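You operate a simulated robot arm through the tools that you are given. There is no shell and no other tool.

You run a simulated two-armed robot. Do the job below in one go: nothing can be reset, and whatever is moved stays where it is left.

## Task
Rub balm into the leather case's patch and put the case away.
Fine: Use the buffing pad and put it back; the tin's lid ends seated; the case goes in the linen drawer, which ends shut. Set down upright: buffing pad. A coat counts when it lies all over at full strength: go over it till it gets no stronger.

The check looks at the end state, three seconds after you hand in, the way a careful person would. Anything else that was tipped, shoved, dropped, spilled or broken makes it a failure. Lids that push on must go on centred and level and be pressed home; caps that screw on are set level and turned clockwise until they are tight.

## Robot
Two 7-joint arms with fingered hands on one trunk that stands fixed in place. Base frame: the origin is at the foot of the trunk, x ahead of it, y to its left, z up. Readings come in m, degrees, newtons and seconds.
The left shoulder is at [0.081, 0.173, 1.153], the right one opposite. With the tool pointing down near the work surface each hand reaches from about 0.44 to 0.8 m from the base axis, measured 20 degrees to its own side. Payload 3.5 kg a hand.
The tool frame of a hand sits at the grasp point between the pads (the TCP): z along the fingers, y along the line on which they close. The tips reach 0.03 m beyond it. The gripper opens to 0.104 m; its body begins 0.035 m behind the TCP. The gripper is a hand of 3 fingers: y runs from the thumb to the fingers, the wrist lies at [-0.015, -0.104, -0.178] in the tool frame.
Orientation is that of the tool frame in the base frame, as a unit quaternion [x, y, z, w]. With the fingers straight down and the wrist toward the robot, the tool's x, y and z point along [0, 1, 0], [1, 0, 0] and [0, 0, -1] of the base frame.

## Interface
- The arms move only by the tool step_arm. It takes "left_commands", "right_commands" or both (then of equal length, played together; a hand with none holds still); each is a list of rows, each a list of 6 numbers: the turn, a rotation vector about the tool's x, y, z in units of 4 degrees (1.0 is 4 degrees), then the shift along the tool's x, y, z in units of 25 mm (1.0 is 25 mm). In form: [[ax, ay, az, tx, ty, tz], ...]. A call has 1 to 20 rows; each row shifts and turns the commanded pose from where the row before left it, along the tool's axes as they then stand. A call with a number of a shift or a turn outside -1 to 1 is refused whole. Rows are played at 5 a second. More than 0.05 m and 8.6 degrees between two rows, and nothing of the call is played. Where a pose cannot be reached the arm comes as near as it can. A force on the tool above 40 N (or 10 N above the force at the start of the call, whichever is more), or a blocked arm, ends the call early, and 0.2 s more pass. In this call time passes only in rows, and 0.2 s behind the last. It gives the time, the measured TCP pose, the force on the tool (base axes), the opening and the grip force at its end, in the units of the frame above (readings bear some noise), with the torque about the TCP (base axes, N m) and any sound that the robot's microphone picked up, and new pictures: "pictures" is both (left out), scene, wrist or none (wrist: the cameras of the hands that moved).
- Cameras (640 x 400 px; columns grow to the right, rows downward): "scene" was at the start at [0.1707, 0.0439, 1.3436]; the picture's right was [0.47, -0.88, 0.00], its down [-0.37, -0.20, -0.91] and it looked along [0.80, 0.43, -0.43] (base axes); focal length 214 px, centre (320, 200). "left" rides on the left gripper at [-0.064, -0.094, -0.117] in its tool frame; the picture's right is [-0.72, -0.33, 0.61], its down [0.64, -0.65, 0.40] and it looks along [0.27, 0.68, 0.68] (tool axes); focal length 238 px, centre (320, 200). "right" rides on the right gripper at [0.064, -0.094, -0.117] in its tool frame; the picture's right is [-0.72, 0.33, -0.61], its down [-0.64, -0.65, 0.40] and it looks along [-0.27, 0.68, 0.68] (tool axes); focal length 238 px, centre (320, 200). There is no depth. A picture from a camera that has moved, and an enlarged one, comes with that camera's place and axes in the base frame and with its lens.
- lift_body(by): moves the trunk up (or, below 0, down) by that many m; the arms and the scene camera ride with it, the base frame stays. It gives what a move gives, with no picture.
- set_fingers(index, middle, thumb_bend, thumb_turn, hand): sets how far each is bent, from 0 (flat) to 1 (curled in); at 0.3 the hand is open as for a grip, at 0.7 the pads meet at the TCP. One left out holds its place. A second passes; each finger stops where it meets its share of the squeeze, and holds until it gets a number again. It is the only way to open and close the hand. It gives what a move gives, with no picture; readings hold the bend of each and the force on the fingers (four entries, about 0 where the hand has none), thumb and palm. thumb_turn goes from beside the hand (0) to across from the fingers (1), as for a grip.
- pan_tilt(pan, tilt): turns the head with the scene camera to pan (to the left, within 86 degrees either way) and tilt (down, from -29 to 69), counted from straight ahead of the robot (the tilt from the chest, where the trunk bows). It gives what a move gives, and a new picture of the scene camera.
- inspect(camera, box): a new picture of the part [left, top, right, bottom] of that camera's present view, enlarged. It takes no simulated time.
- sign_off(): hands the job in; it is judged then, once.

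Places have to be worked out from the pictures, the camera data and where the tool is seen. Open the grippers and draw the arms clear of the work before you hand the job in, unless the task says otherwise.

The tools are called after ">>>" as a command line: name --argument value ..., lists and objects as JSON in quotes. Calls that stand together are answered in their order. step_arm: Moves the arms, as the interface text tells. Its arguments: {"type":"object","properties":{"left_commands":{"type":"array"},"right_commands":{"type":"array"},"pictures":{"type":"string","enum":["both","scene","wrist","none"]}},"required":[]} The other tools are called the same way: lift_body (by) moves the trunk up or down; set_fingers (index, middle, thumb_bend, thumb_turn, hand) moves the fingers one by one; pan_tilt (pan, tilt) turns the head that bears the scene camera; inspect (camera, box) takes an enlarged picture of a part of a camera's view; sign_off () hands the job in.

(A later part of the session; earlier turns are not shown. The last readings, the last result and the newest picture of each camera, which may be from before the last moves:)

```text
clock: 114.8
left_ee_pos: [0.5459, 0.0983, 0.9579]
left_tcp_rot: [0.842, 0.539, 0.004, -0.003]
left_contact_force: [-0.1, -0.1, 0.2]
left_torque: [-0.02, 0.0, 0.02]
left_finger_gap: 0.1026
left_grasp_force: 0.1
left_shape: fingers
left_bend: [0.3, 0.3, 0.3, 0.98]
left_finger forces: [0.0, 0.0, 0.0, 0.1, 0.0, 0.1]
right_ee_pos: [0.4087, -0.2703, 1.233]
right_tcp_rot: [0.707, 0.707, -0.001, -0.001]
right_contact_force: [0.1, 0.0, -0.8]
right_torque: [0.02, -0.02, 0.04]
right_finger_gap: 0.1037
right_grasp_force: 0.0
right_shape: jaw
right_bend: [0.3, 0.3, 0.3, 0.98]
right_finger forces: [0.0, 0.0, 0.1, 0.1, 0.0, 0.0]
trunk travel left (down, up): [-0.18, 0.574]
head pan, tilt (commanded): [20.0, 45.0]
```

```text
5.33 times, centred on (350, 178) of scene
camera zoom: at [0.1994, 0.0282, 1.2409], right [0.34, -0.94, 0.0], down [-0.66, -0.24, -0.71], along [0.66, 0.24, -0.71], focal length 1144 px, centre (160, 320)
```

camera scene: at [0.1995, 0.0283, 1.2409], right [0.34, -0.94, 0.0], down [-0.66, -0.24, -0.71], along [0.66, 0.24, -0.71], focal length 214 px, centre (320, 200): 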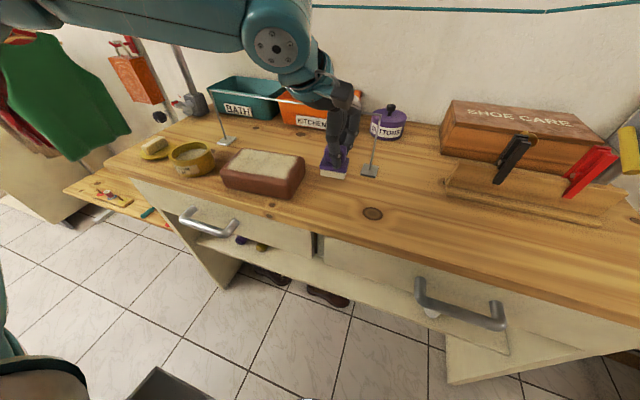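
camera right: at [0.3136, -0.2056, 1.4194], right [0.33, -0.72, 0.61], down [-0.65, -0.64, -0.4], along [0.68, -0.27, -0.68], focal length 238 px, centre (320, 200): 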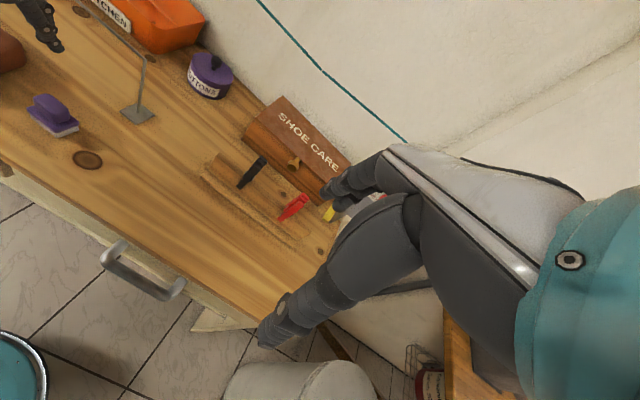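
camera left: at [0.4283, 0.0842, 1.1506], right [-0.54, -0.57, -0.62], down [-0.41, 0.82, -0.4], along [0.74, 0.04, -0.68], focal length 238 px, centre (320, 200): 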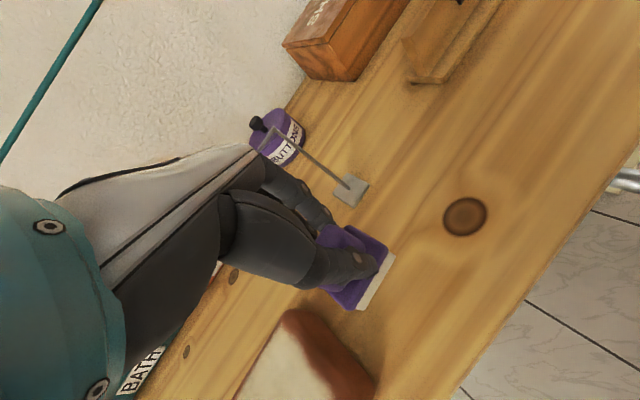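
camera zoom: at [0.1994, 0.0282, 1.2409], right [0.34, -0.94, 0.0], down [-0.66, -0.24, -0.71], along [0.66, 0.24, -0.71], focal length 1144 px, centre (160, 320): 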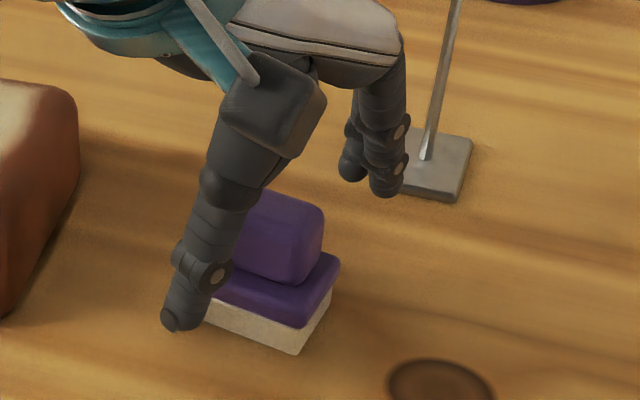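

The pad stands upright on its old spot (within a few mm). I'll raise the hand straight up and swing it back toward the lid, square again.

>>> step_arm --left_commands '[[0, 0, 0, 0, 0, -0.5], [0, 0, 0, 0, 0, -1], [0, 0, 0, 0, 0, -1], [0, 0, 0, 0, 0, -1], [0, 0, -1, 0.5, 0, -0.5], [0, 0, -1, 1, 0, 0], [0, 0, -1, 1, 0, 0], [0, 0, -1, 1, 0, 0], [0, 0, -1, 1, 0, 0], [0, 0, -1, 1, 0, 0], [0, 0, -0.15, 1, 0, 0], [0, 0, 0, 1, 0, 0], [0, 0, 0, 1, 0, 0], [0, 0, 0, 1, 0, 0], [0, 0, 0, 1, 0, 0], [0, 0, 0, 1, 0, 0]]' --pictures "both"

>>> inspect --camera "right" --box '[0, 0, 160, 120]'

>>> inspect --camera "scene" --box '[120, 110, 240, 190]'

>>> inspect --camera "scene" --box '[300, 140, 400, 215]'

```text
clock: 118.2
left_ee_pos: [0.5783, 0.3775, 1.0622]
left_tcp_rot: [0.708, 0.706, 0.004, -0.003]
left_contact_force: [-1.2, -0.1, -0.6]
left_torque: [-0.02, -0.02, -0.04]
left_finger_gap: 0.1028
left_grasp_force: 0.1
left_shape: fingers
left_bend: [0.3, 0.3, 0.3, 0.98]
left_finger forces: [0.1, 0.0, 0.1, 0.1, 0.1, 0.0]
right_ee_pos: [0.4088, -0.2704, 1.2342]
right_tcp_rot: [0.707, 0.707, 0.0, 0.001]
right_contact_force: [0.4, 0.4, 0.3]
right_torque: [0.03, 0.01, 0.04]
right_finger_gap: 0.1038
right_grasp_force: 0.1
right_shape: jaw
right_bend: [0.3, 0.3, 0.3, 0.98]
right_finger forces: [0.1, 0.0, 0.0, 0.1, 0.0, 0.0]
trunk travel left (down, up): [-0.18, 0.574]
head pan, tilt (commanded): [20.0, 45.0]
camera scene: at [0.1994, 0.0284, 1.2409], right [0.34, -0.94, 0.0], down [-0.66, -0.24, -0.71], along [0.66, 0.24, -0.71], focal length 214 px, centre (320, 200)
camera left: at [0.4831, 0.3139, 1.1765], right [-0.32, -0.71, -0.62], down [-0.65, 0.65, -0.4], along [0.69, 0.27, -0.67], focal length 238 px, centre (320, 200)
```

scene: 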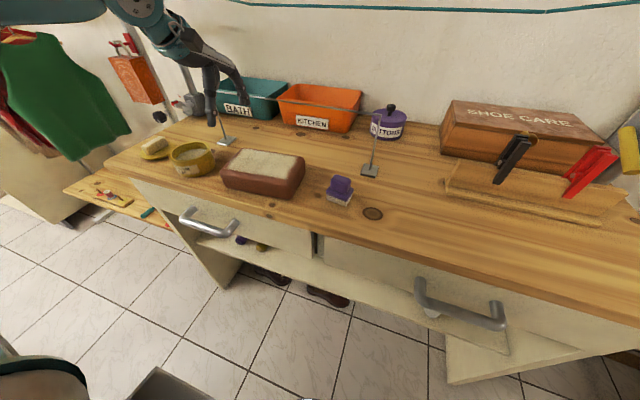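
left: 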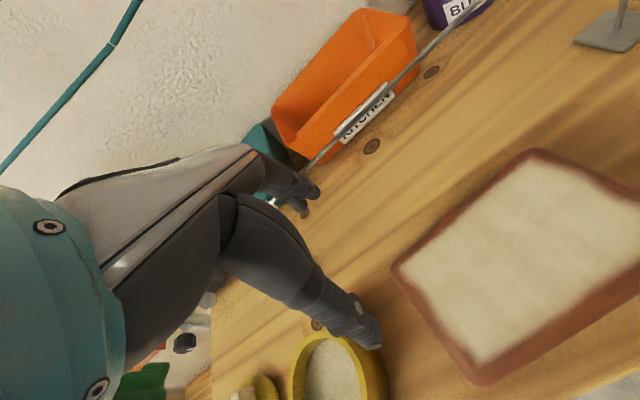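

```text
3.33 times, centred on (80, 60) of right
camera zoom: at [0.3135, -0.2059, 1.3507], right [0.33, -0.72, 0.61], down [-0.65, -0.64, -0.4], along [0.68, -0.27, -0.68], focal length 794 px, centre (1120, 667)
```

zoom: 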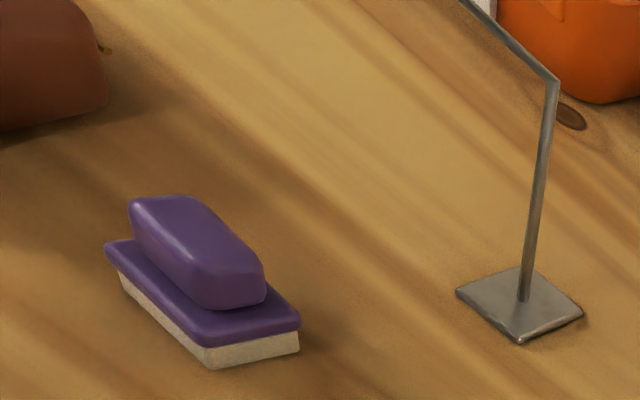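

```text
5.00 times, centred on (180, 150) of scene
camera zoom: at [0.1994, 0.0284, 1.2409], right [0.34, -0.94, 0.0], down [-0.66, -0.24, -0.71], along [0.66, 0.24, -0.71], focal length 1072 px, centre (1020, 450)
```

zoom: 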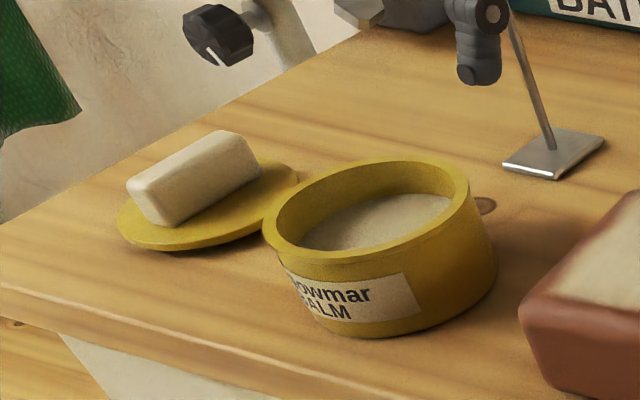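

```text
5.33 times, centred on (350, 178) of scene
camera zoom: at [0.1994, 0.0284, 1.2409], right [0.34, -0.94, 0.0], down [-0.66, -0.24, -0.71], along [0.66, 0.24, -0.71], focal length 1144 px, centre (160, 320)
```

zoom: 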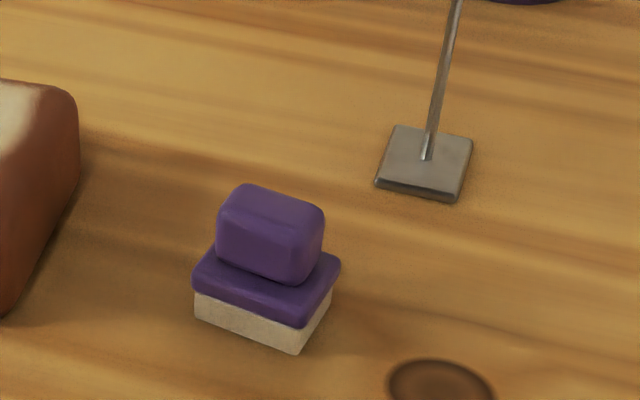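

The pad is back upright in place. The hand drifted close to the wire rail, so I'll pull it back toward the robot first, then go to where the wrist camera can see the lid and bar.

>>> step_arm --left_commands '[[0, 0, 0, 0, -1, -0.5], [0, 0, 0, 0, -1, -0.5], [0, 0, 0, 0.5, -1, -0.5], [-0.1, 0.14, 0, 1, -0.5, 0], [0, 0, 0, 1, 0, 0], [0, 0, 0, 1, 0, 0], [0, 0, 0, 1, 0, 0], [0, 0, 0, 0, 0, 0]]' --pictures "both"

>>> inspect --camera "left" --box '[260, 200, 420, 360]'

>>> inspect --camera "scene" --box '[130, 120, 200, 170]'

```text
clock: 120.0
left_ee_pos: [0.4926, 0.491, 1.0981]
left_tcp_rot: [0.708, 0.706, 0.011, -0.003]
left_contact_force: [0.3, -0.5, -0.3]
left_torque: [-0.02, 0.0, 0.03]
left_finger_gap: 0.1029
left_grasp_force: 0.1
left_shape: fingers
left_bend: [0.3, 0.3, 0.3, 0.98]
left_finger forces: [0.1, 0.0, 0.0, 0.0, 0.0, 0.1]
right_ee_pos: [0.4082, -0.2692, 1.2349]
right_tcp_rot: [0.708, 0.707, -0.001, -0.001]
right_contact_force: [0.8, -0.4, 0.0]
right_torque: [0.03, 0.04, 0.02]
right_finger_gap: 0.1033
right_grasp_force: 0.0
right_shape: jaw
right_bend: [0.3, 0.3, 0.3, 0.98]
right_finger forces: [0.0, 0.1, 0.1, 0.0, 0.0, 0.1]
trunk travel left (down, up): [-0.18, 0.574]
head pan, tilt (commanded): [20.0, 45.0]
camera scene: at [0.1994, 0.0282, 1.2409], right [0.34, -0.94, 0.0], down [-0.66, -0.24, -0.71], along [0.66, 0.24, -0.71], focal length 214 px, centre (320, 200)
camera left: at [0.3958, 0.4249, 1.212], right [-0.32, -0.71, -0.63], down [-0.65, 0.65, -0.4], along [0.69, 0.28, -0.67], focal length 238 px, centre (320, 200)
```

scene: 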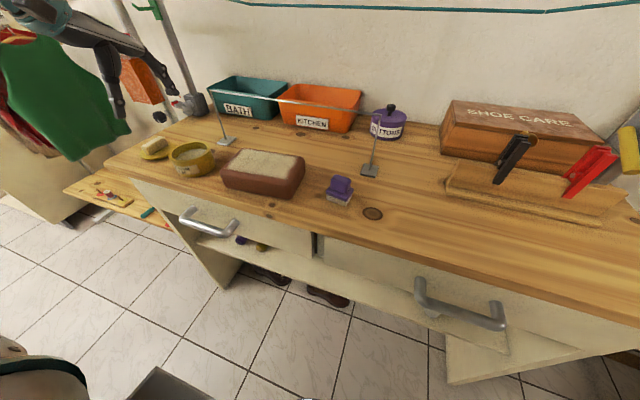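
left: 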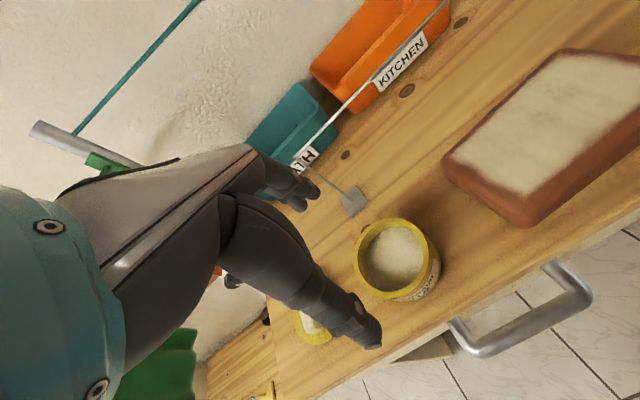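

```text
2.50 times, centred on (340, 280) of left
camera zoom: at [0.3958, 0.4249, 1.212], right [-0.32, -0.71, -0.63], down [-0.65, 0.65, -0.4], along [0.69, 0.28, -0.67], focal length 596 px, centre (270, 0)
```

zoom: 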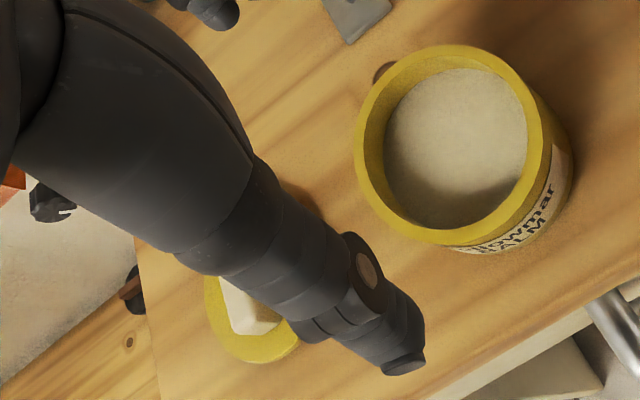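

```text
8.00 times, centred on (165, 145) of scene
camera zoom: at [0.1994, 0.0282, 1.2409], right [0.34, -0.94, 0.0], down [-0.66, -0.24, -0.71], along [0.66, 0.24, -0.71], focal length 1716 px, centre (1560, 640)
```

zoom: 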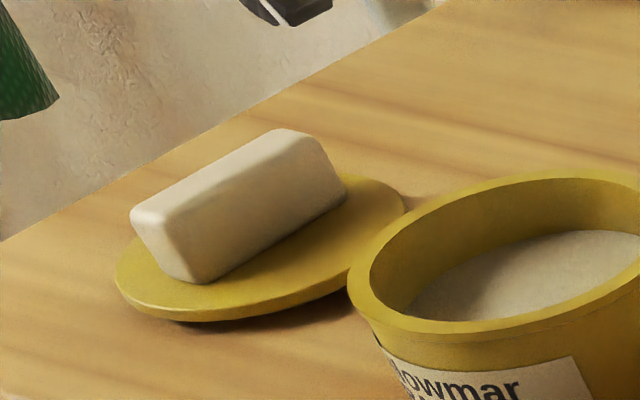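

I see the bar (~0.061 × 0.024 × 0.022 m) lying along x on the lid, centred about (0.540, 0.642). I'll correct the hand's small tilt and bring it above the bar.

>>> step_arm --left_commands '[[0.16, -0.28, 0, 0.86, 0.27, 0], [0, 0, 0, 0.86, 0.27, 0.2], [0, 0, 0, 0.86, 0.27, 0.4], [0, 0, 0, 0.86, 0.27, 0.6], [0, 0, 0, 0.86, 0.27, 0.6], [0, 0, 0, 0.86, 0.27, 0.6], [0, 0, 0, 0.86, 0.27, 0.6], [0, 0, 0, 0, 0, 0]]' --pictures "both"

>>> inspect --camera "scene" --box '[120, 90, 230, 180]'

>>> inspect --camera "left" --box '[240, 160, 440, 360]'

```text
clock: 121.8
left_ee_pos: [0.5408, 0.645, 1.0277]
left_tcp_rot: [0.707, 0.707, 0.0, 0.001]
left_contact_force: [-0.4, -0.2, 0.9]
left_torque: [-0.01, -0.01, 0.01]
left_finger_gap: 0.1028
left_grasp_force: 0.1
left_shape: fingers
left_bend: [0.3, 0.3, 0.3, 0.98]
left_finger forces: [0.1, 0.1, 0.0, 0.1, 0.1, 0.1]
right_ee_pos: [0.409, -0.2698, 1.2342]
right_tcp_rot: [0.707, 0.707, 0.0, -0.001]
right_contact_force: [0.2, 1.1, -0.7]
right_torque: [0.0, 0.02, 0.03]
right_finger_gap: 0.1036
right_grasp_force: 0.0
right_shape: jaw
right_bend: [0.3, 0.3, 0.3, 0.98]
right_finger forces: [0.1, 0.0, 0.0, 0.0, 0.0, 0.0]
trunk travel left (down, up): [-0.18, 0.574]
head pan, tilt (commanded): [20.0, 45.0]
camera scene: at [0.1993, 0.0281, 1.2409], right [0.34, -0.94, 0.0], down [-0.66, -0.24, -0.71], along [0.66, 0.24, -0.71], focal length 214 px, centre (320, 200)
camera left: at [0.4451, 0.5821, 1.1427], right [-0.33, -0.72, -0.61], down [-0.65, 0.64, -0.4], along [0.68, 0.27, -0.68], focal length 238 px, centre (320, 200)
```

scene: 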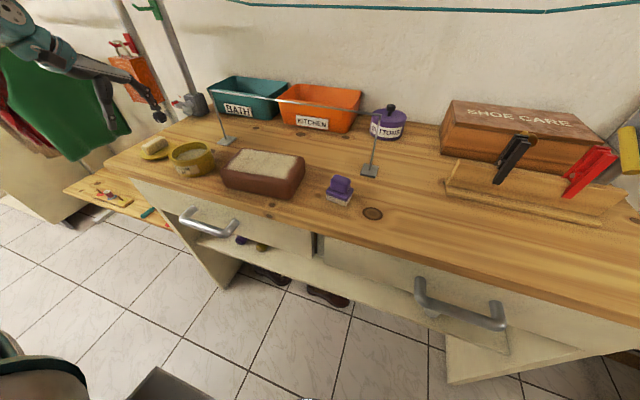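
left: 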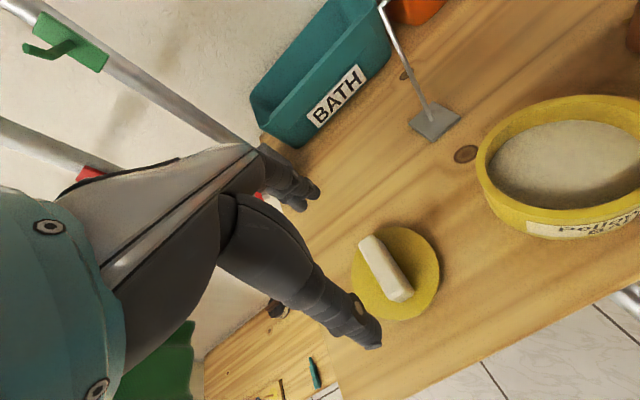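

```text
4.44 times, centred on (175, 135) of scene
camera zoom: at [0.1993, 0.0281, 1.2409], right [0.34, -0.94, 0.0], down [-0.66, -0.24, -0.71], along [0.66, 0.24, -0.71], focal length 953 px, centre (964, 489)
```

zoom: 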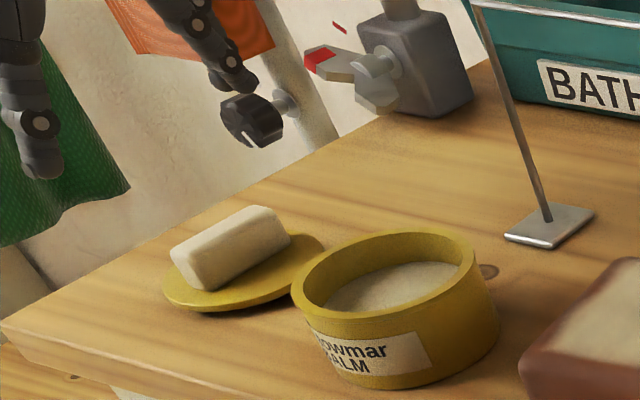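

```text
2.00 times, centred on (340, 260) of left
camera zoom: at [0.4451, 0.5821, 1.1427], right [-0.33, -0.72, -0.61], down [-0.65, 0.64, -0.4], along [0.68, 0.27, -0.68], focal length 477 px, centre (280, 80)
```

zoom: 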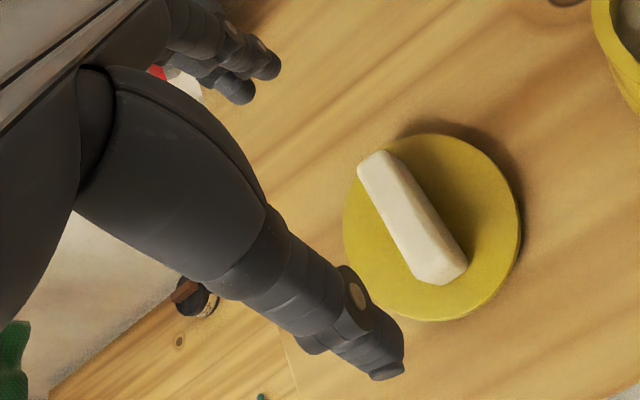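

The wrist camera now sees the bar clearly; it's about 7 mm to the right of the hand's axis. I'll shift and lower to about 3 cm above grip height and recheck.

>>> step_arm --left_commands '[[0, 0, 0, -0.28, -0.06, 0.6], [0, 0, 0, 0, 0, 0.8], [0, 0, 0, 0, 0, 0.6], [0, 0, 0, 0, 0, 0]]' --pictures "none"

>>> inspect --camera "left" --box '[240, 160, 440, 360]'

>>> inspect --camera "scene" --box '[120, 90, 230, 180]'

```text
clock: 122.8
left_ee_pos: [0.5379, 0.6365, 0.9761]
left_tcp_rot: [0.708, 0.707, 0.0, 0.0]
left_contact_force: [-0.2, 0.1, 0.3]
left_torque: [-0.02, 0.02, -0.03]
left_finger_gap: 0.1027
left_grasp_force: 0.0
left_shape: fingers
left_bend: [0.3, 0.3, 0.3, 0.98]
left_finger forces: [0.0, 0.0, 0.0, 0.0, 0.1, 0.0]
right_ee_pos: [0.4079, -0.2702, 1.2342]
right_tcp_rot: [0.708, 0.707, 0.0, -0.001]
right_contact_force: [-0.3, 0.2, -0.3]
right_torque: [0.0, 0.0, -0.02]
right_finger_gap: 0.1036
right_grasp_force: 0.1
right_shape: jaw
right_bend: [0.3, 0.3, 0.3, 0.98]
right_finger forces: [0.1, 0.0, 0.0, 0.0, 0.1, 0.1]
trunk travel left (down, up): [-0.18, 0.574]
head pan, tilt (commanded): [20.0, 45.0]
```

```text
2.00 times, centred on (340, 260) of left
camera zoom: at [0.4434, 0.5734, 1.0919], right [-0.33, -0.72, -0.61], down [-0.65, 0.64, -0.4], along [0.68, 0.27, -0.68], focal length 477 px, centre (280, 80)
```

zoom: 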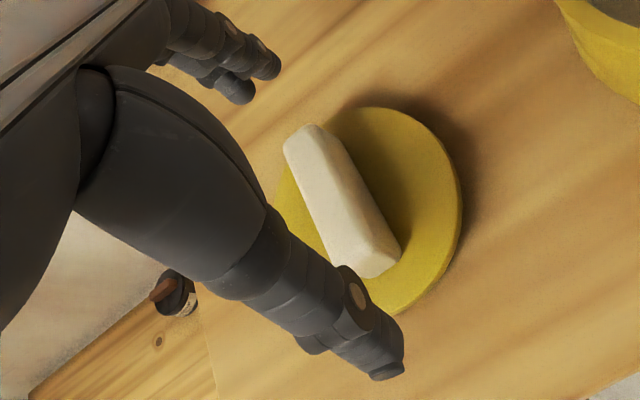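

```text
4.44 times, centred on (175, 135) of scene
camera zoom: at [0.1994, 0.0282, 1.2409], right [0.34, -0.94, 0.0], down [-0.66, -0.24, -0.71], along [0.66, 0.24, -0.71], focal length 953 px, centre (964, 489)
```

zoom: 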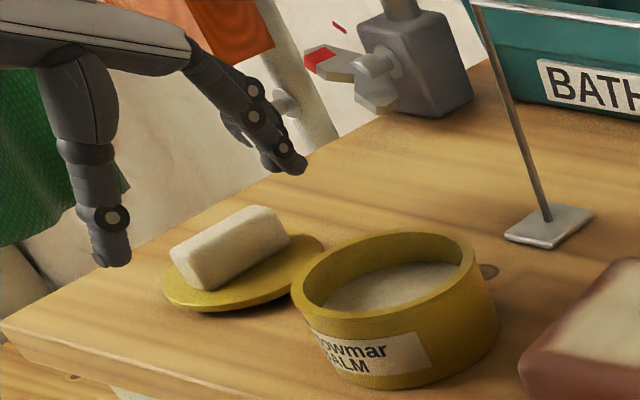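

The hand is now aligned over the bar, with thumb and fingers beyond its two ends. Lowering to z≈0.951 so the tips sit just above the lid.

>>> step_arm --left_commands '[[0, 0, 0, -0.08, 0.02, 0.4], [0, 0, 0, 0, 0, 0.35], [0, 0, 0, 0, 0, 0.2], [0, 0, 0, 0, 0, 0]]' --pictures "none"

>>> inspect --camera "scene" --box '[120, 100, 210, 175]'

>>> inspect --camera "left" --box '[240, 160, 440, 360]'

```text
clock: 123.8
left_ee_pos: [0.5382, 0.6323, 0.9529]
left_tcp_rot: [0.708, 0.706, -0.001, 0.001]
left_contact_force: [-0.6, 0.1, -0.2]
left_torque: [0.0, 0.01, -0.01]
left_finger_gap: 0.1029
left_grasp_force: 0.0
left_shape: fingers
left_bend: [0.3, 0.3, 0.3, 0.98]
left_finger forces: [0.0, 0.0, 0.0, 0.0, 0.0, 0.0]
right_ee_pos: [0.4088, -0.2689, 1.2339]
right_tcp_rot: [0.708, 0.707, 0.0, 0.0]
right_contact_force: [0.5, 0.1, 0.4]
right_torque: [0.01, 0.01, 0.0]
right_finger_gap: 0.1037
right_grasp_force: 0.1
right_shape: jaw
right_bend: [0.3, 0.3, 0.3, 0.98]
right_finger forces: [0.1, 0.0, 0.0, 0.0, 0.0, 0.1]
trunk travel left (down, up): [-0.18, 0.574]
head pan, tilt (commanded): [20.0, 45.0]
```

```text
5.33 times, centred on (165, 138) of scene
camera zoom: at [0.1994, 0.0282, 1.2409], right [0.34, -0.94, 0.0], down [-0.66, -0.24, -0.71], along [0.66, 0.24, -0.71], focal length 1144 px, centre (1147, 533)
```

zoom: 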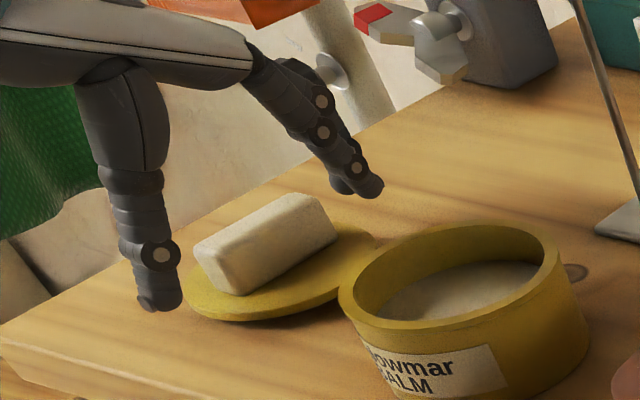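

```text
2.00 times, centred on (340, 260) of left
camera zoom: at [0.4434, 0.5699, 1.0684], right [-0.33, -0.72, -0.61], down [-0.65, 0.64, -0.4], along [0.68, 0.27, -0.68], focal length 477 px, centre (280, 80)
```

zoom: 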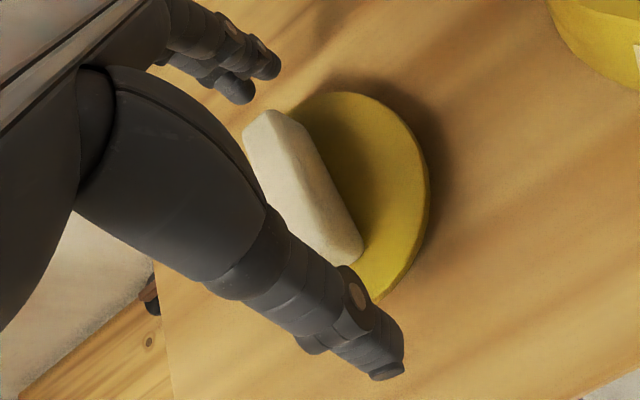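

The thumb and fingers straddle the bar's ends at the right height. Closing gently on it.

>>> set_fingers --hand "left" --index 0.55 --middle 0.55 --thumb_bend 0.55

>>> inspect --camera "scene" --box '[120, 100, 210, 175]'

>>> inspect --camera "left" --box '[240, 160, 440, 360]'

```text
clock: 124.8
left_ee_pos: [0.5392, 0.6326, 0.9524]
left_tcp_rot: [0.708, 0.706, 0.0, 0.0]
left_contact_force: [0.9, -0.5, 1.7]
left_torque: [0.0, -0.09, -0.05]
left_finger_gap: 0.0534
left_grasp_force: 8.3
left_shape: fingers
left_bend: [0.52, 0.49, 0.48, 1.0]
left_finger forces: [1.9, 6.1, 0.0, 0.1, 7.5, 0.1]
right_ee_pos: [0.4073, -0.2706, 1.2338]
right_tcp_rot: [0.708, 0.706, 0.0, 0.0]
right_contact_force: [-0.4, 0.0, -0.7]
right_torque: [0.0, 0.0, 0.01]
right_finger_gap: 0.1035
right_grasp_force: 0.1
right_shape: jaw
right_bend: [0.3, 0.3, 0.3, 0.98]
right_finger forces: [0.0, 0.1, 0.0, 0.1, 0.0, 0.1]
trunk travel left (down, up): [-0.18, 0.574]
head pan, tilt (commanded): [20.0, 45.0]
```

```text
5.33 times, centred on (165, 138) of scene
camera zoom: at [0.1994, 0.028, 1.2409], right [0.34, -0.94, 0.0], down [-0.66, -0.24, -0.71], along [0.66, 0.24, -0.71], focal length 1144 px, centre (1147, 533)
```

zoom: 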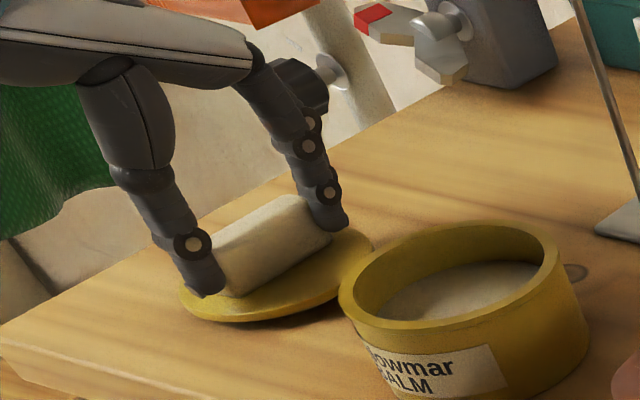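

```text
2.00 times, centred on (340, 260) of left
camera zoom: at [0.4434, 0.5697, 1.0689], right [-0.33, -0.72, -0.61], down [-0.65, 0.64, -0.4], along [0.68, 0.27, -0.68], focal length 477 px, centre (280, 80)
```

zoom: 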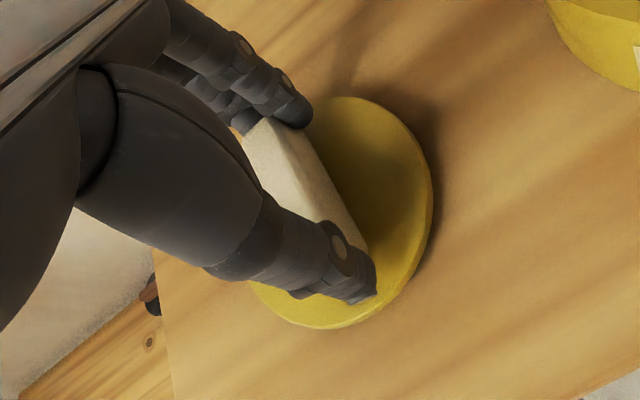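

The bar is held at both ends with 8 N. I'll firm the grip slightly, then lift it a little.

>>> set_fingers --hand "left" --index 0.65 --middle 0.62 --thumb_bend 0.6

>>> step_arm --left_commands '[[0, 0, 0, 0, 0, -0.3], [0, 0, 0, 0, 0, -0.5], [0, 0, 0, 0, 0, -0.8]]' --pictures "none"

>>> inspect --camera "scene" --box '[120, 90, 210, 175]'

>>> inspect --camera "left" --box '[240, 160, 440, 360]'

```text
clock: 125.8
left_ee_pos: [0.5388, 0.6324, 0.9529]
left_tcp_rot: [0.708, 0.707, 0.0, 0.0]
left_contact_force: [1.3, -1.3, 3.4]
left_torque: [0.0, -0.11, -0.06]
left_finger_gap: 0.041
left_grasp_force: 11.9
left_shape: fingers
left_bend: [0.61, 0.5, 0.5, 1.0]
left_finger forces: [2.7, 9.8, 0.0, 0.1, 11.7, 0.1]
right_ee_pos: [0.4074, -0.2695, 1.2349]
right_tcp_rot: [0.708, 0.707, 0.0, 0.0]
right_contact_force: [-0.1, -1.0, 0.7]
right_torque: [0.04, -0.01, 0.0]
right_finger_gap: 0.1037
right_grasp_force: 0.0
right_shape: jaw
right_bend: [0.3, 0.3, 0.3, 0.98]
right_finger forces: [0.1, 0.0, 0.1, 0.0, 0.0, 0.1]
trunk travel left (down, up): [-0.18, 0.574]
head pan, tilt (commanded): [20.0, 45.0]
```

```text
clock: 126.7
left_ee_pos: [0.5377, 0.6331, 0.9933]
left_tcp_rot: [0.708, 0.706, 0.0, -0.001]
left_contact_force: [0.3, -0.3, 0.4]
left_torque: [0.01, -0.02, 0.0]
left_finger_gap: 0.0397
left_grasp_force: 11.6
left_shape: fingers
left_bend: [0.62, 0.5, 0.5, 1.0]
left_finger forces: [2.2, 9.5, 0.0, 0.0, 11.3, 0.1]
right_ee_pos: [0.4077, -0.2704, 1.2336]
right_tcp_rot: [0.707, 0.707, 0.0, 0.0]
right_contact_force: [0.7, -0.1, -0.5]
right_torque: [0.03, 0.03, 0.01]
right_finger_gap: 0.1034
right_grasp_force: 0.1
right_shape: jaw
right_bend: [0.3, 0.3, 0.3, 0.98]
right_finger forces: [0.0, 0.0, 0.0, 0.1, 0.1, 0.0]
trunk travel left (down, up): [-0.18, 0.574]
head pan, tilt (commanded): [20.0, 45.0]
```

```text
4.71 times, centred on (165, 132) of scene
camera zoom: at [0.1994, 0.028, 1.2409], right [0.34, -0.94, 0.0], down [-0.66, -0.24, -0.71], along [0.66, 0.24, -0.71], focal length 1009 px, centre (1049, 518)
```

zoom: 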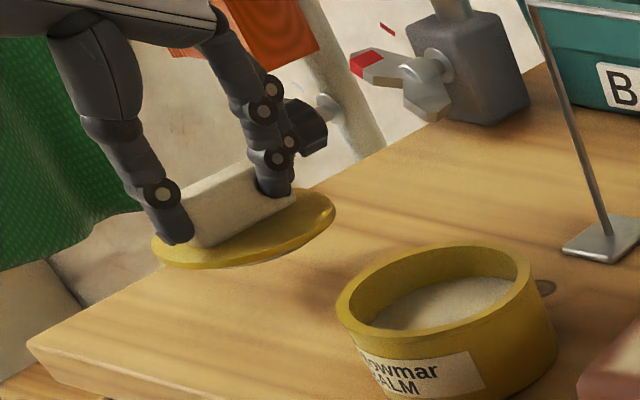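

```text
2.00 times, centred on (340, 260) of left
camera zoom: at [0.443, 0.5696, 1.1089], right [-0.33, -0.72, -0.61], down [-0.65, 0.64, -0.4], along [0.68, 0.27, -0.68], focal length 477 px, centre (280, 80)
```

zoom: 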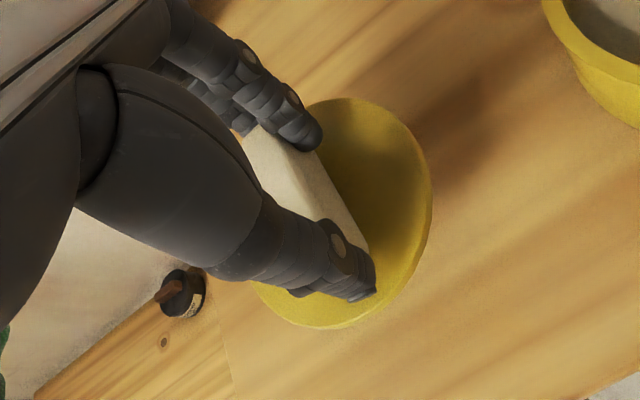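

The "bar" is actually the lid's own handle: the whole lid lifted with it. I'll check the lid's level and the grip, and re-measure the tin.

>>> inspect --camera "scene" --box '[135, 110, 190, 160]'

>>> inspect --camera "scene" --box '[160, 130, 230, 185]'

>>> inspect --camera "left" --box '[300, 180, 400, 290]'

```text
8.00 times, centred on (162, 135) of scene
camera zoom: at [0.1994, 0.028, 1.2409], right [0.34, -0.94, 0.0], down [-0.66, -0.24, -0.71], along [0.66, 0.24, -0.71], focal length 1716 px, centre (1580, 720)
```

zoom: 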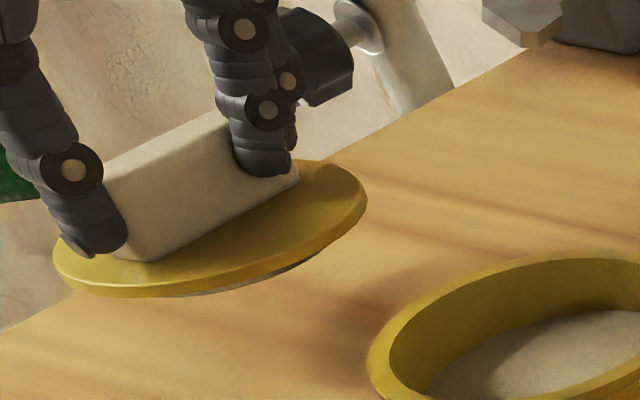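

```text
7.27 times, centred on (195, 158) of scene
camera zoom: at [0.1994, 0.028, 1.2409], right [0.34, -0.94, 0.0], down [-0.66, -0.24, -0.71], along [0.66, 0.24, -0.71], focal length 1560 px, centre (1229, 509)
```

zoom: 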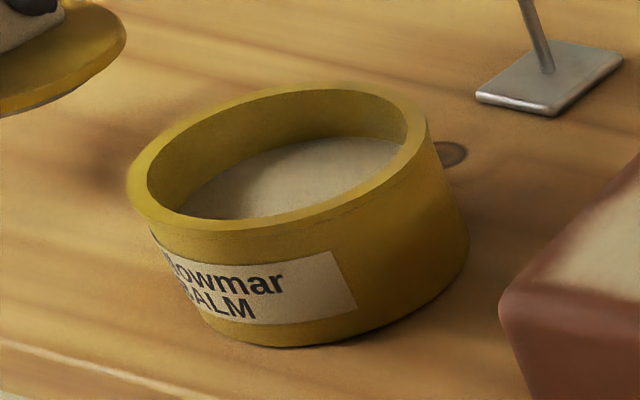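

```text
3.64 times, centred on (350, 235) of left
camera zoom: at [0.443, 0.5696, 1.1089], right [-0.33, -0.72, -0.61], down [-0.65, 0.64, -0.4], along [0.68, 0.27, -0.68], focal length 867 px, centre (211, 73)
```

zoom: 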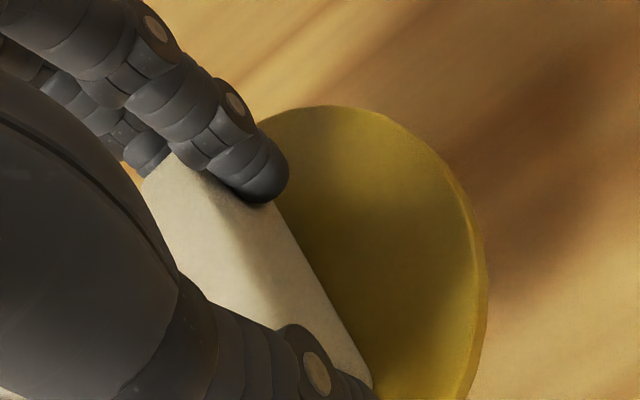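

The lid is level and gripped by its handle; lid Ø ≈ 0.092 and its centre is about 7 mm left of the TCP. The tin is at about (0.523, 0.489). I'll raise and carry the lid over to hover above the tin.

>>> step_arm --left_commands '[[0, 0, 0, 0, 0, -0.8], [0, 0, 0, 0, 0, -0.8], [0, 0, 0, -0.8, -0.07, 0], [0, 0, 0, -0.9, -0.07, 0], [0, 0, 0, -0.9, -0.07, 0], [0, 0, 0, -0.9, -0.07, 0], [0, 0, 0, -0.9, -0.07, 0], [0, 0, 0, -0.9, -0.07, 0], [0, 0, 0, -0.7, -0.02, 0], [0, 0, 0, 0, 0, 0.4], [0, 0, 0, 0, 0, 0]]' --pictures "both"

>>> inspect --camera "scene" --box '[150, 100, 240, 185]'

>>> inspect --camera "left" --box '[260, 180, 440, 340]'

```text
clock: 129.1
left_ee_pos: [0.5267, 0.4813, 1.022]
left_tcp_rot: [0.707, 0.707, 0.0, -0.001]
left_contact_force: [-0.6, -0.7, -0.2]
left_torque: [-0.03, 0.0, 0.0]
left_finger_gap: 0.0395
left_grasp_force: 11.1
left_shape: fingers
left_bend: [0.62, 0.5, 0.5, 1.0]
left_finger forces: [2.1, 9.5, 0.0, 0.0, 11.1, 0.0]
right_ee_pos: [0.4089, -0.2704, 1.2343]
right_tcp_rot: [0.707, 0.707, 0.0, 0.0]
right_contact_force: [0.3, 0.1, -0.4]
right_torque: [-0.01, -0.01, 0.01]
right_finger_gap: 0.1037
right_grasp_force: 0.0
right_shape: jaw
right_bend: [0.3, 0.3, 0.3, 0.98]
right_finger forces: [0.1, 0.0, 0.1, 0.0, 0.0, 0.0]
trunk travel left (down, up): [-0.18, 0.574]
head pan, tilt (commanded): [20.0, 45.0]
camera scene: at [0.1994, 0.0282, 1.2409], right [0.34, -0.94, 0.0], down [-0.66, -0.24, -0.71], along [0.66, 0.24, -0.71], focal length 214 px, centre (320, 200)
camera left: at [0.4314, 0.4177, 1.1376], right [-0.33, -0.72, -0.61], down [-0.65, 0.64, -0.4], along [0.68, 0.27, -0.68], focal length 238 px, centre (320, 200)
```

scene: 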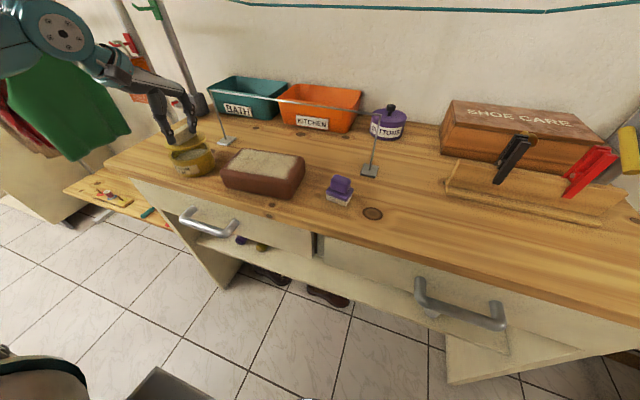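
left: 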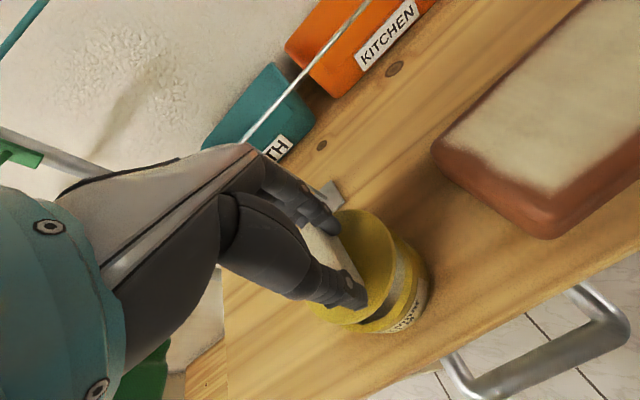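

```text
4.71 times, centred on (195, 142) of scene
camera zoom: at [0.1994, 0.0282, 1.2409], right [0.34, -0.94, 0.0], down [-0.66, -0.24, -0.71], along [0.66, 0.24, -0.71], focal length 1009 px, centre (908, 471)
```

zoom: 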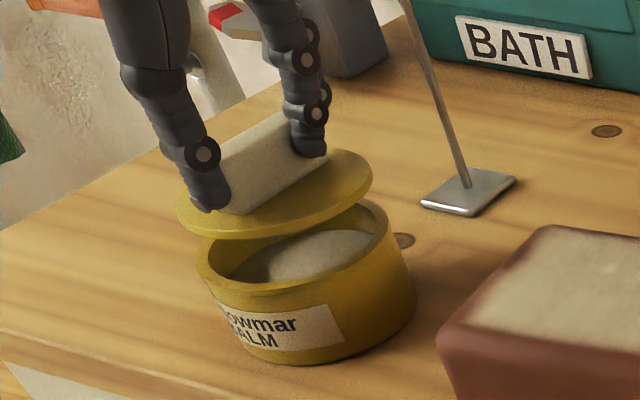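

```text
2.50 times, centred on (350, 260) of left
camera zoom: at [0.4314, 0.4177, 1.1376], right [-0.33, -0.72, -0.61], down [-0.65, 0.64, -0.4], along [0.68, 0.27, -0.68], focal length 596 px, centre (245, 50)
```

zoom: 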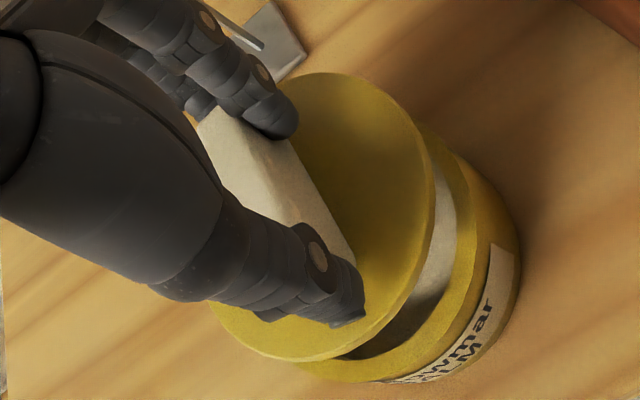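

Both cameras put the lid within about 4 mm of concentric with the tin. I'll nudge 3 mm left and lower to just above the rim, then compare again.

>>> step_arm --left_commands '[[0, 0, 0, 0.13, -0.06, 0.2], [0, 0, 0, 0, 0, 0.3], [0, 0, 0, 0, 0, 0.1], [0, 0, 0, 0, 0, 0]]' --pictures "none"

>>> inspect --camera "scene" --box '[160, 115, 230, 180]'

>>> inspect --camera "left" --box '[280, 190, 440, 330]'

```text
clock: 130.1
left_ee_pos: [0.5245, 0.4845, 1.0056]
left_tcp_rot: [0.708, 0.707, 0.0, 0.0]
left_contact_force: [-0.1, -0.4, -0.8]
left_torque: [0.02, 0.02, 0.05]
left_finger_gap: 0.0395
left_grasp_force: 11.3
left_shape: fingers
left_bend: [0.62, 0.5, 0.5, 1.0]
left_finger forces: [2.0, 9.5, 0.0, 0.0, 11.1, 0.0]
right_ee_pos: [0.4087, -0.2697, 1.235]
right_tcp_rot: [0.708, 0.706, 0.0, 0.0]
right_contact_force: [0.6, 0.0, -0.1]
right_torque: [0.01, 0.0, 0.05]
right_finger_gap: 0.1034
right_grasp_force: 0.0
right_shape: jaw
right_bend: [0.3, 0.3, 0.3, 0.98]
right_finger forces: [0.0, 0.0, 0.0, 0.1, 0.0, 0.0]
trunk travel left (down, up): [-0.18, 0.574]
head pan, tilt (commanded): [20.0, 45.0]
```

```text
6.15 times, centred on (195, 148) of scene
camera zoom: at [0.1995, 0.0283, 1.2409], right [0.34, -0.94, 0.0], down [-0.66, -0.24, -0.71], along [0.66, 0.24, -0.71], focal length 1320 px, centre (1089, 523)
```

zoom: 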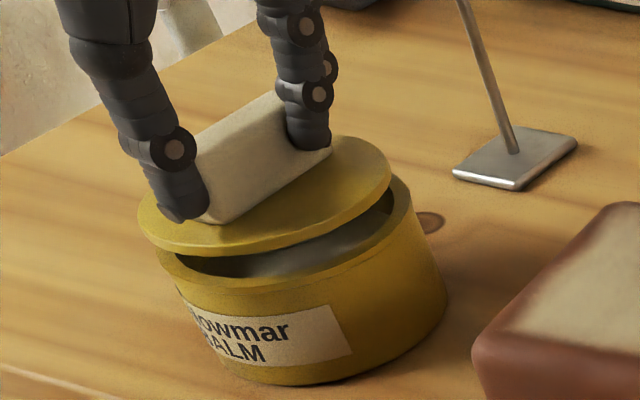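

```text
2.86 times, centred on (360, 260) of left
camera zoom: at [0.4292, 0.4218, 1.1227], right [-0.33, -0.72, -0.61], down [-0.65, 0.64, -0.4], along [0.68, 0.27, -0.68], focal length 681 px, centre (206, 29)
```

zoom: 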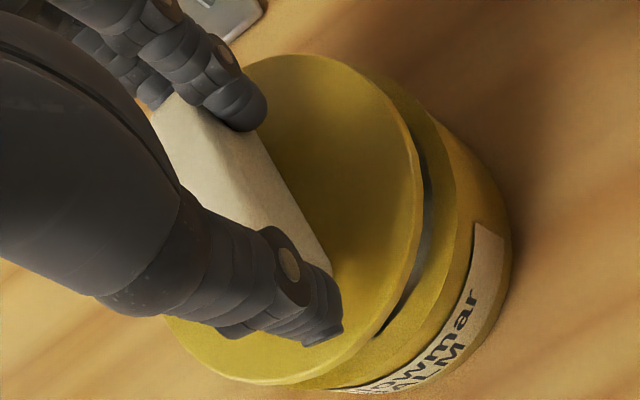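

Close, but my two views differ by a few mm; a small shift right and toward the robot is indicated. I'll nudge by ~3 mm and lower until the gap is minimal, then compare again.

>>> step_arm --left_commands '[[0, 0, 0, -0.13, -0.12, 0.1], [0, 0, 0, 0, 0, 0.1], [0, 0, 0, 0, 0, 0]]' --pictures "none"

>>> inspect --camera "scene" --box '[170, 125, 225, 180]'

>>> inspect --camera "left" --box '[290, 200, 440, 330]'

```text
clock: 130.8
left_ee_pos: [0.5213, 0.4837, 1.0019]
left_tcp_rot: [0.708, 0.706, 0.0, 0.001]
left_contact_force: [0.5, 0.4, 0.4]
left_torque: [0.01, -0.01, -0.04]
left_finger_gap: 0.0396
left_grasp_force: 11.6
left_shape: fingers
left_bend: [0.62, 0.5, 0.5, 1.0]
left_finger forces: [2.0, 9.5, 0.0, 0.0, 11.0, 0.1]
right_ee_pos: [0.4084, -0.2695, 1.2342]
right_tcp_rot: [0.707, 0.707, 0.0, 0.0]
right_contact_force: [1.4, -0.1, 0.0]
right_torque: [0.0, 0.01, 0.0]
right_finger_gap: 0.1034
right_grasp_force: 0.1
right_shape: jaw
right_bend: [0.3, 0.3, 0.3, 0.98]
right_finger forces: [0.1, 0.0, 0.0, 0.0, 0.0, 0.0]
trunk travel left (down, up): [-0.18, 0.574]
head pan, tilt (commanded): [20.0, 45.0]
```

```text
7.27 times, centred on (198, 152) of scene
camera zoom: at [0.1995, 0.0283, 1.2409], right [0.34, -0.94, 0.0], down [-0.66, -0.24, -0.71], along [0.66, 0.24, -0.71], focal length 1560 px, centre (1211, 546)
```

zoom: 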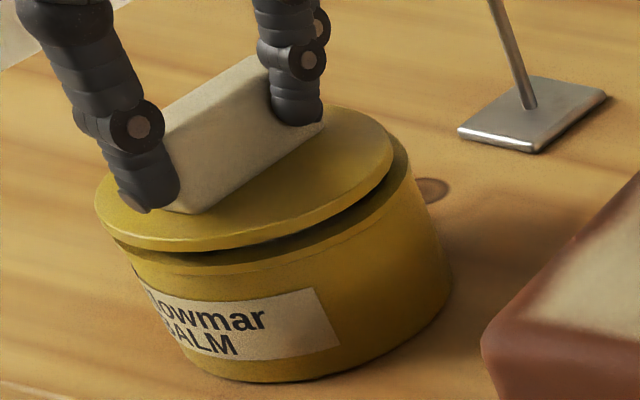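

```text
3.08 times, centred on (365, 265) of left
camera zoom: at [0.4264, 0.4189, 1.1171], right [-0.33, -0.72, -0.61], down [-0.65, 0.64, -0.4], along [0.68, 0.27, -0.68], focal length 733 px, centre (182, 0)
```

zoom: 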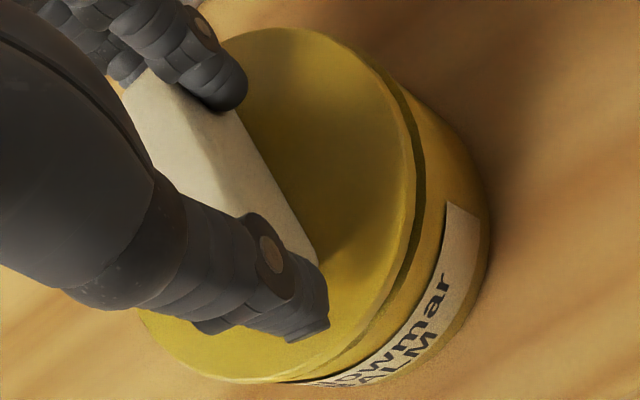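

The lid is now within ~2 mm of centred in both views. A last 2 mm nudge right, then I'll lower slowly and watch the force.

>>> step_arm --left_commands '[[0, 0, 0, -0.08, 0.03, 0], [0, 0, 0, 0, 0, 0.1], [0, 0, 0, 0, 0, 0.08]]' --pictures "none"

>>> inspect --camera "scene" --box '[170, 125, 225, 180]'

>>> inspect --camera "left" --box '[290, 200, 440, 330]'

```text
clock: 131.7
left_ee_pos: [0.5237, 0.4808, 0.9971]
left_tcp_rot: [0.708, 0.707, 0.0, 0.0]
left_contact_force: [-0.3, -0.3, 0.2]
left_torque: [0.03, -0.01, 0.0]
left_finger_gap: 0.0393
left_grasp_force: 11.3
left_shape: fingers
left_bend: [0.62, 0.5, 0.5, 1.0]
left_finger forces: [2.1, 9.5, 0.0, 0.0, 11.1, 0.1]
right_ee_pos: [0.4092, -0.2693, 1.2343]
right_tcp_rot: [0.707, 0.708, 0.0, 0.0]
right_contact_force: [-0.4, -0.1, 0.3]
right_torque: [-0.02, -0.03, -0.01]
right_finger_gap: 0.1036
right_grasp_force: 0.0
right_shape: jaw
right_bend: [0.3, 0.3, 0.3, 0.98]
right_finger forces: [0.0, 0.0, 0.0, 0.0, 0.0, 0.0]
trunk travel left (down, up): [-0.18, 0.574]
head pan, tilt (commanded): [20.0, 45.0]
```

```text
7.27 times, centred on (198, 152) of scene
camera zoom: at [0.1995, 0.0283, 1.2409], right [0.34, -0.94, 0.0], down [-0.66, -0.24, -0.71], along [0.66, 0.24, -0.71], focal length 1560 px, centre (1211, 546)
```

zoom: 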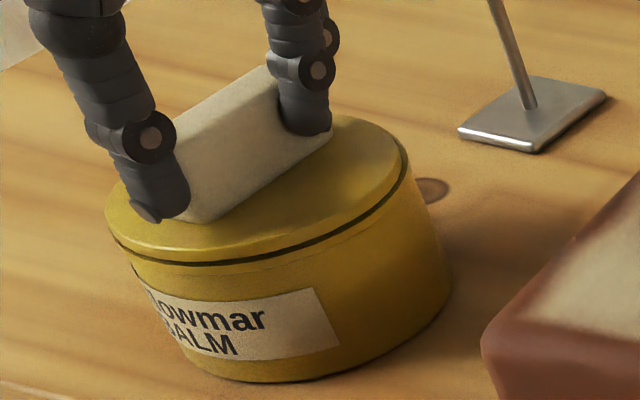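

```text
3.08 times, centred on (365, 265) of left
camera zoom: at [0.4273, 0.4179, 1.1131], right [-0.33, -0.72, -0.61], down [-0.65, 0.64, -0.4], along [0.68, 0.27, -0.68], focal length 733 px, centre (182, 0)
```

zoom: 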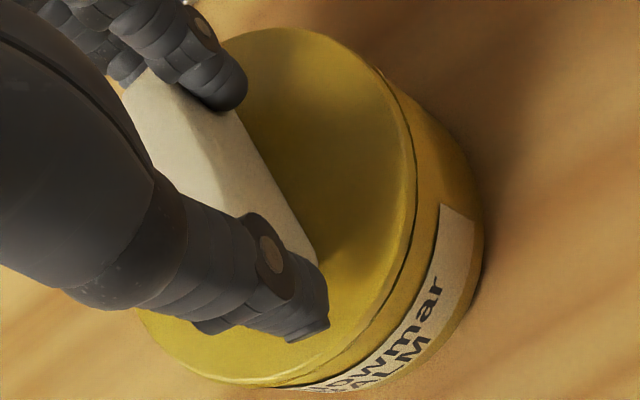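

The lid is concentric and only ~2 mm above the rim with no contact force. Lowering onto the rim and pressing.

>>> step_arm --left_commands '[[0, 0, 0, 0, 0, 0.08], [0, 0, 0, 0, 0, 0.08]]' --pictures "none"

>>> inspect --camera "scene" --box '[170, 125, 225, 180]'

```text
clock: 132.2
left_ee_pos: [0.5232, 0.4807, 0.9949]
left_tcp_rot: [0.708, 0.706, 0.001, 0.001]
left_contact_force: [-0.6, 0.9, 5.8]
left_torque: [0.1, -0.22, 0.07]
left_finger_gap: 0.0384
left_grasp_force: 12.8
left_shape: fingers
left_bend: [0.63, 0.5, 0.5, 1.0]
left_finger forces: [1.8, 10.5, 0.0, 0.0, 12.5, 0.0]
right_ee_pos: [0.4076, -0.2695, 1.2342]
right_tcp_rot: [0.707, 0.707, 0.0, 0.0]
right_contact_force: [0.7, 0.2, -0.5]
right_torque: [0.01, 0.03, 0.0]
right_finger_gap: 0.1037
right_grasp_force: 0.1
right_shape: jaw
right_bend: [0.3, 0.3, 0.3, 0.98]
right_finger forces: [0.0, 0.0, 0.0, 0.0, 0.0, 0.0]
trunk travel left (down, up): [-0.18, 0.574]
head pan, tilt (commanded): [20.0, 45.0]
```

```text
7.27 times, centred on (198, 152) of scene
camera zoom: at [0.1988, 0.0279, 1.2411], right [0.34, -0.94, 0.0], down [-0.66, -0.24, -0.71], along [0.66, 0.24, -0.71], focal length 1560 px, centre (1211, 546)
```

zoom: 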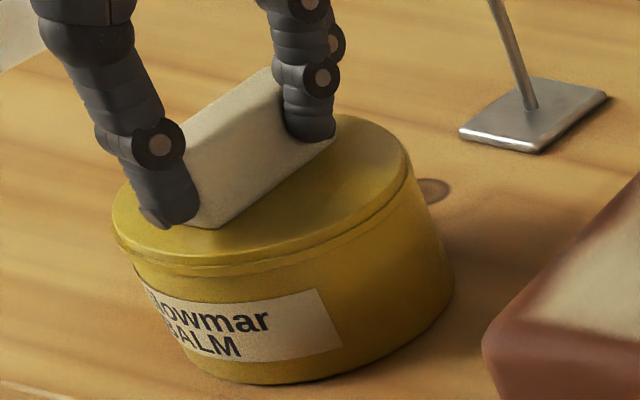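

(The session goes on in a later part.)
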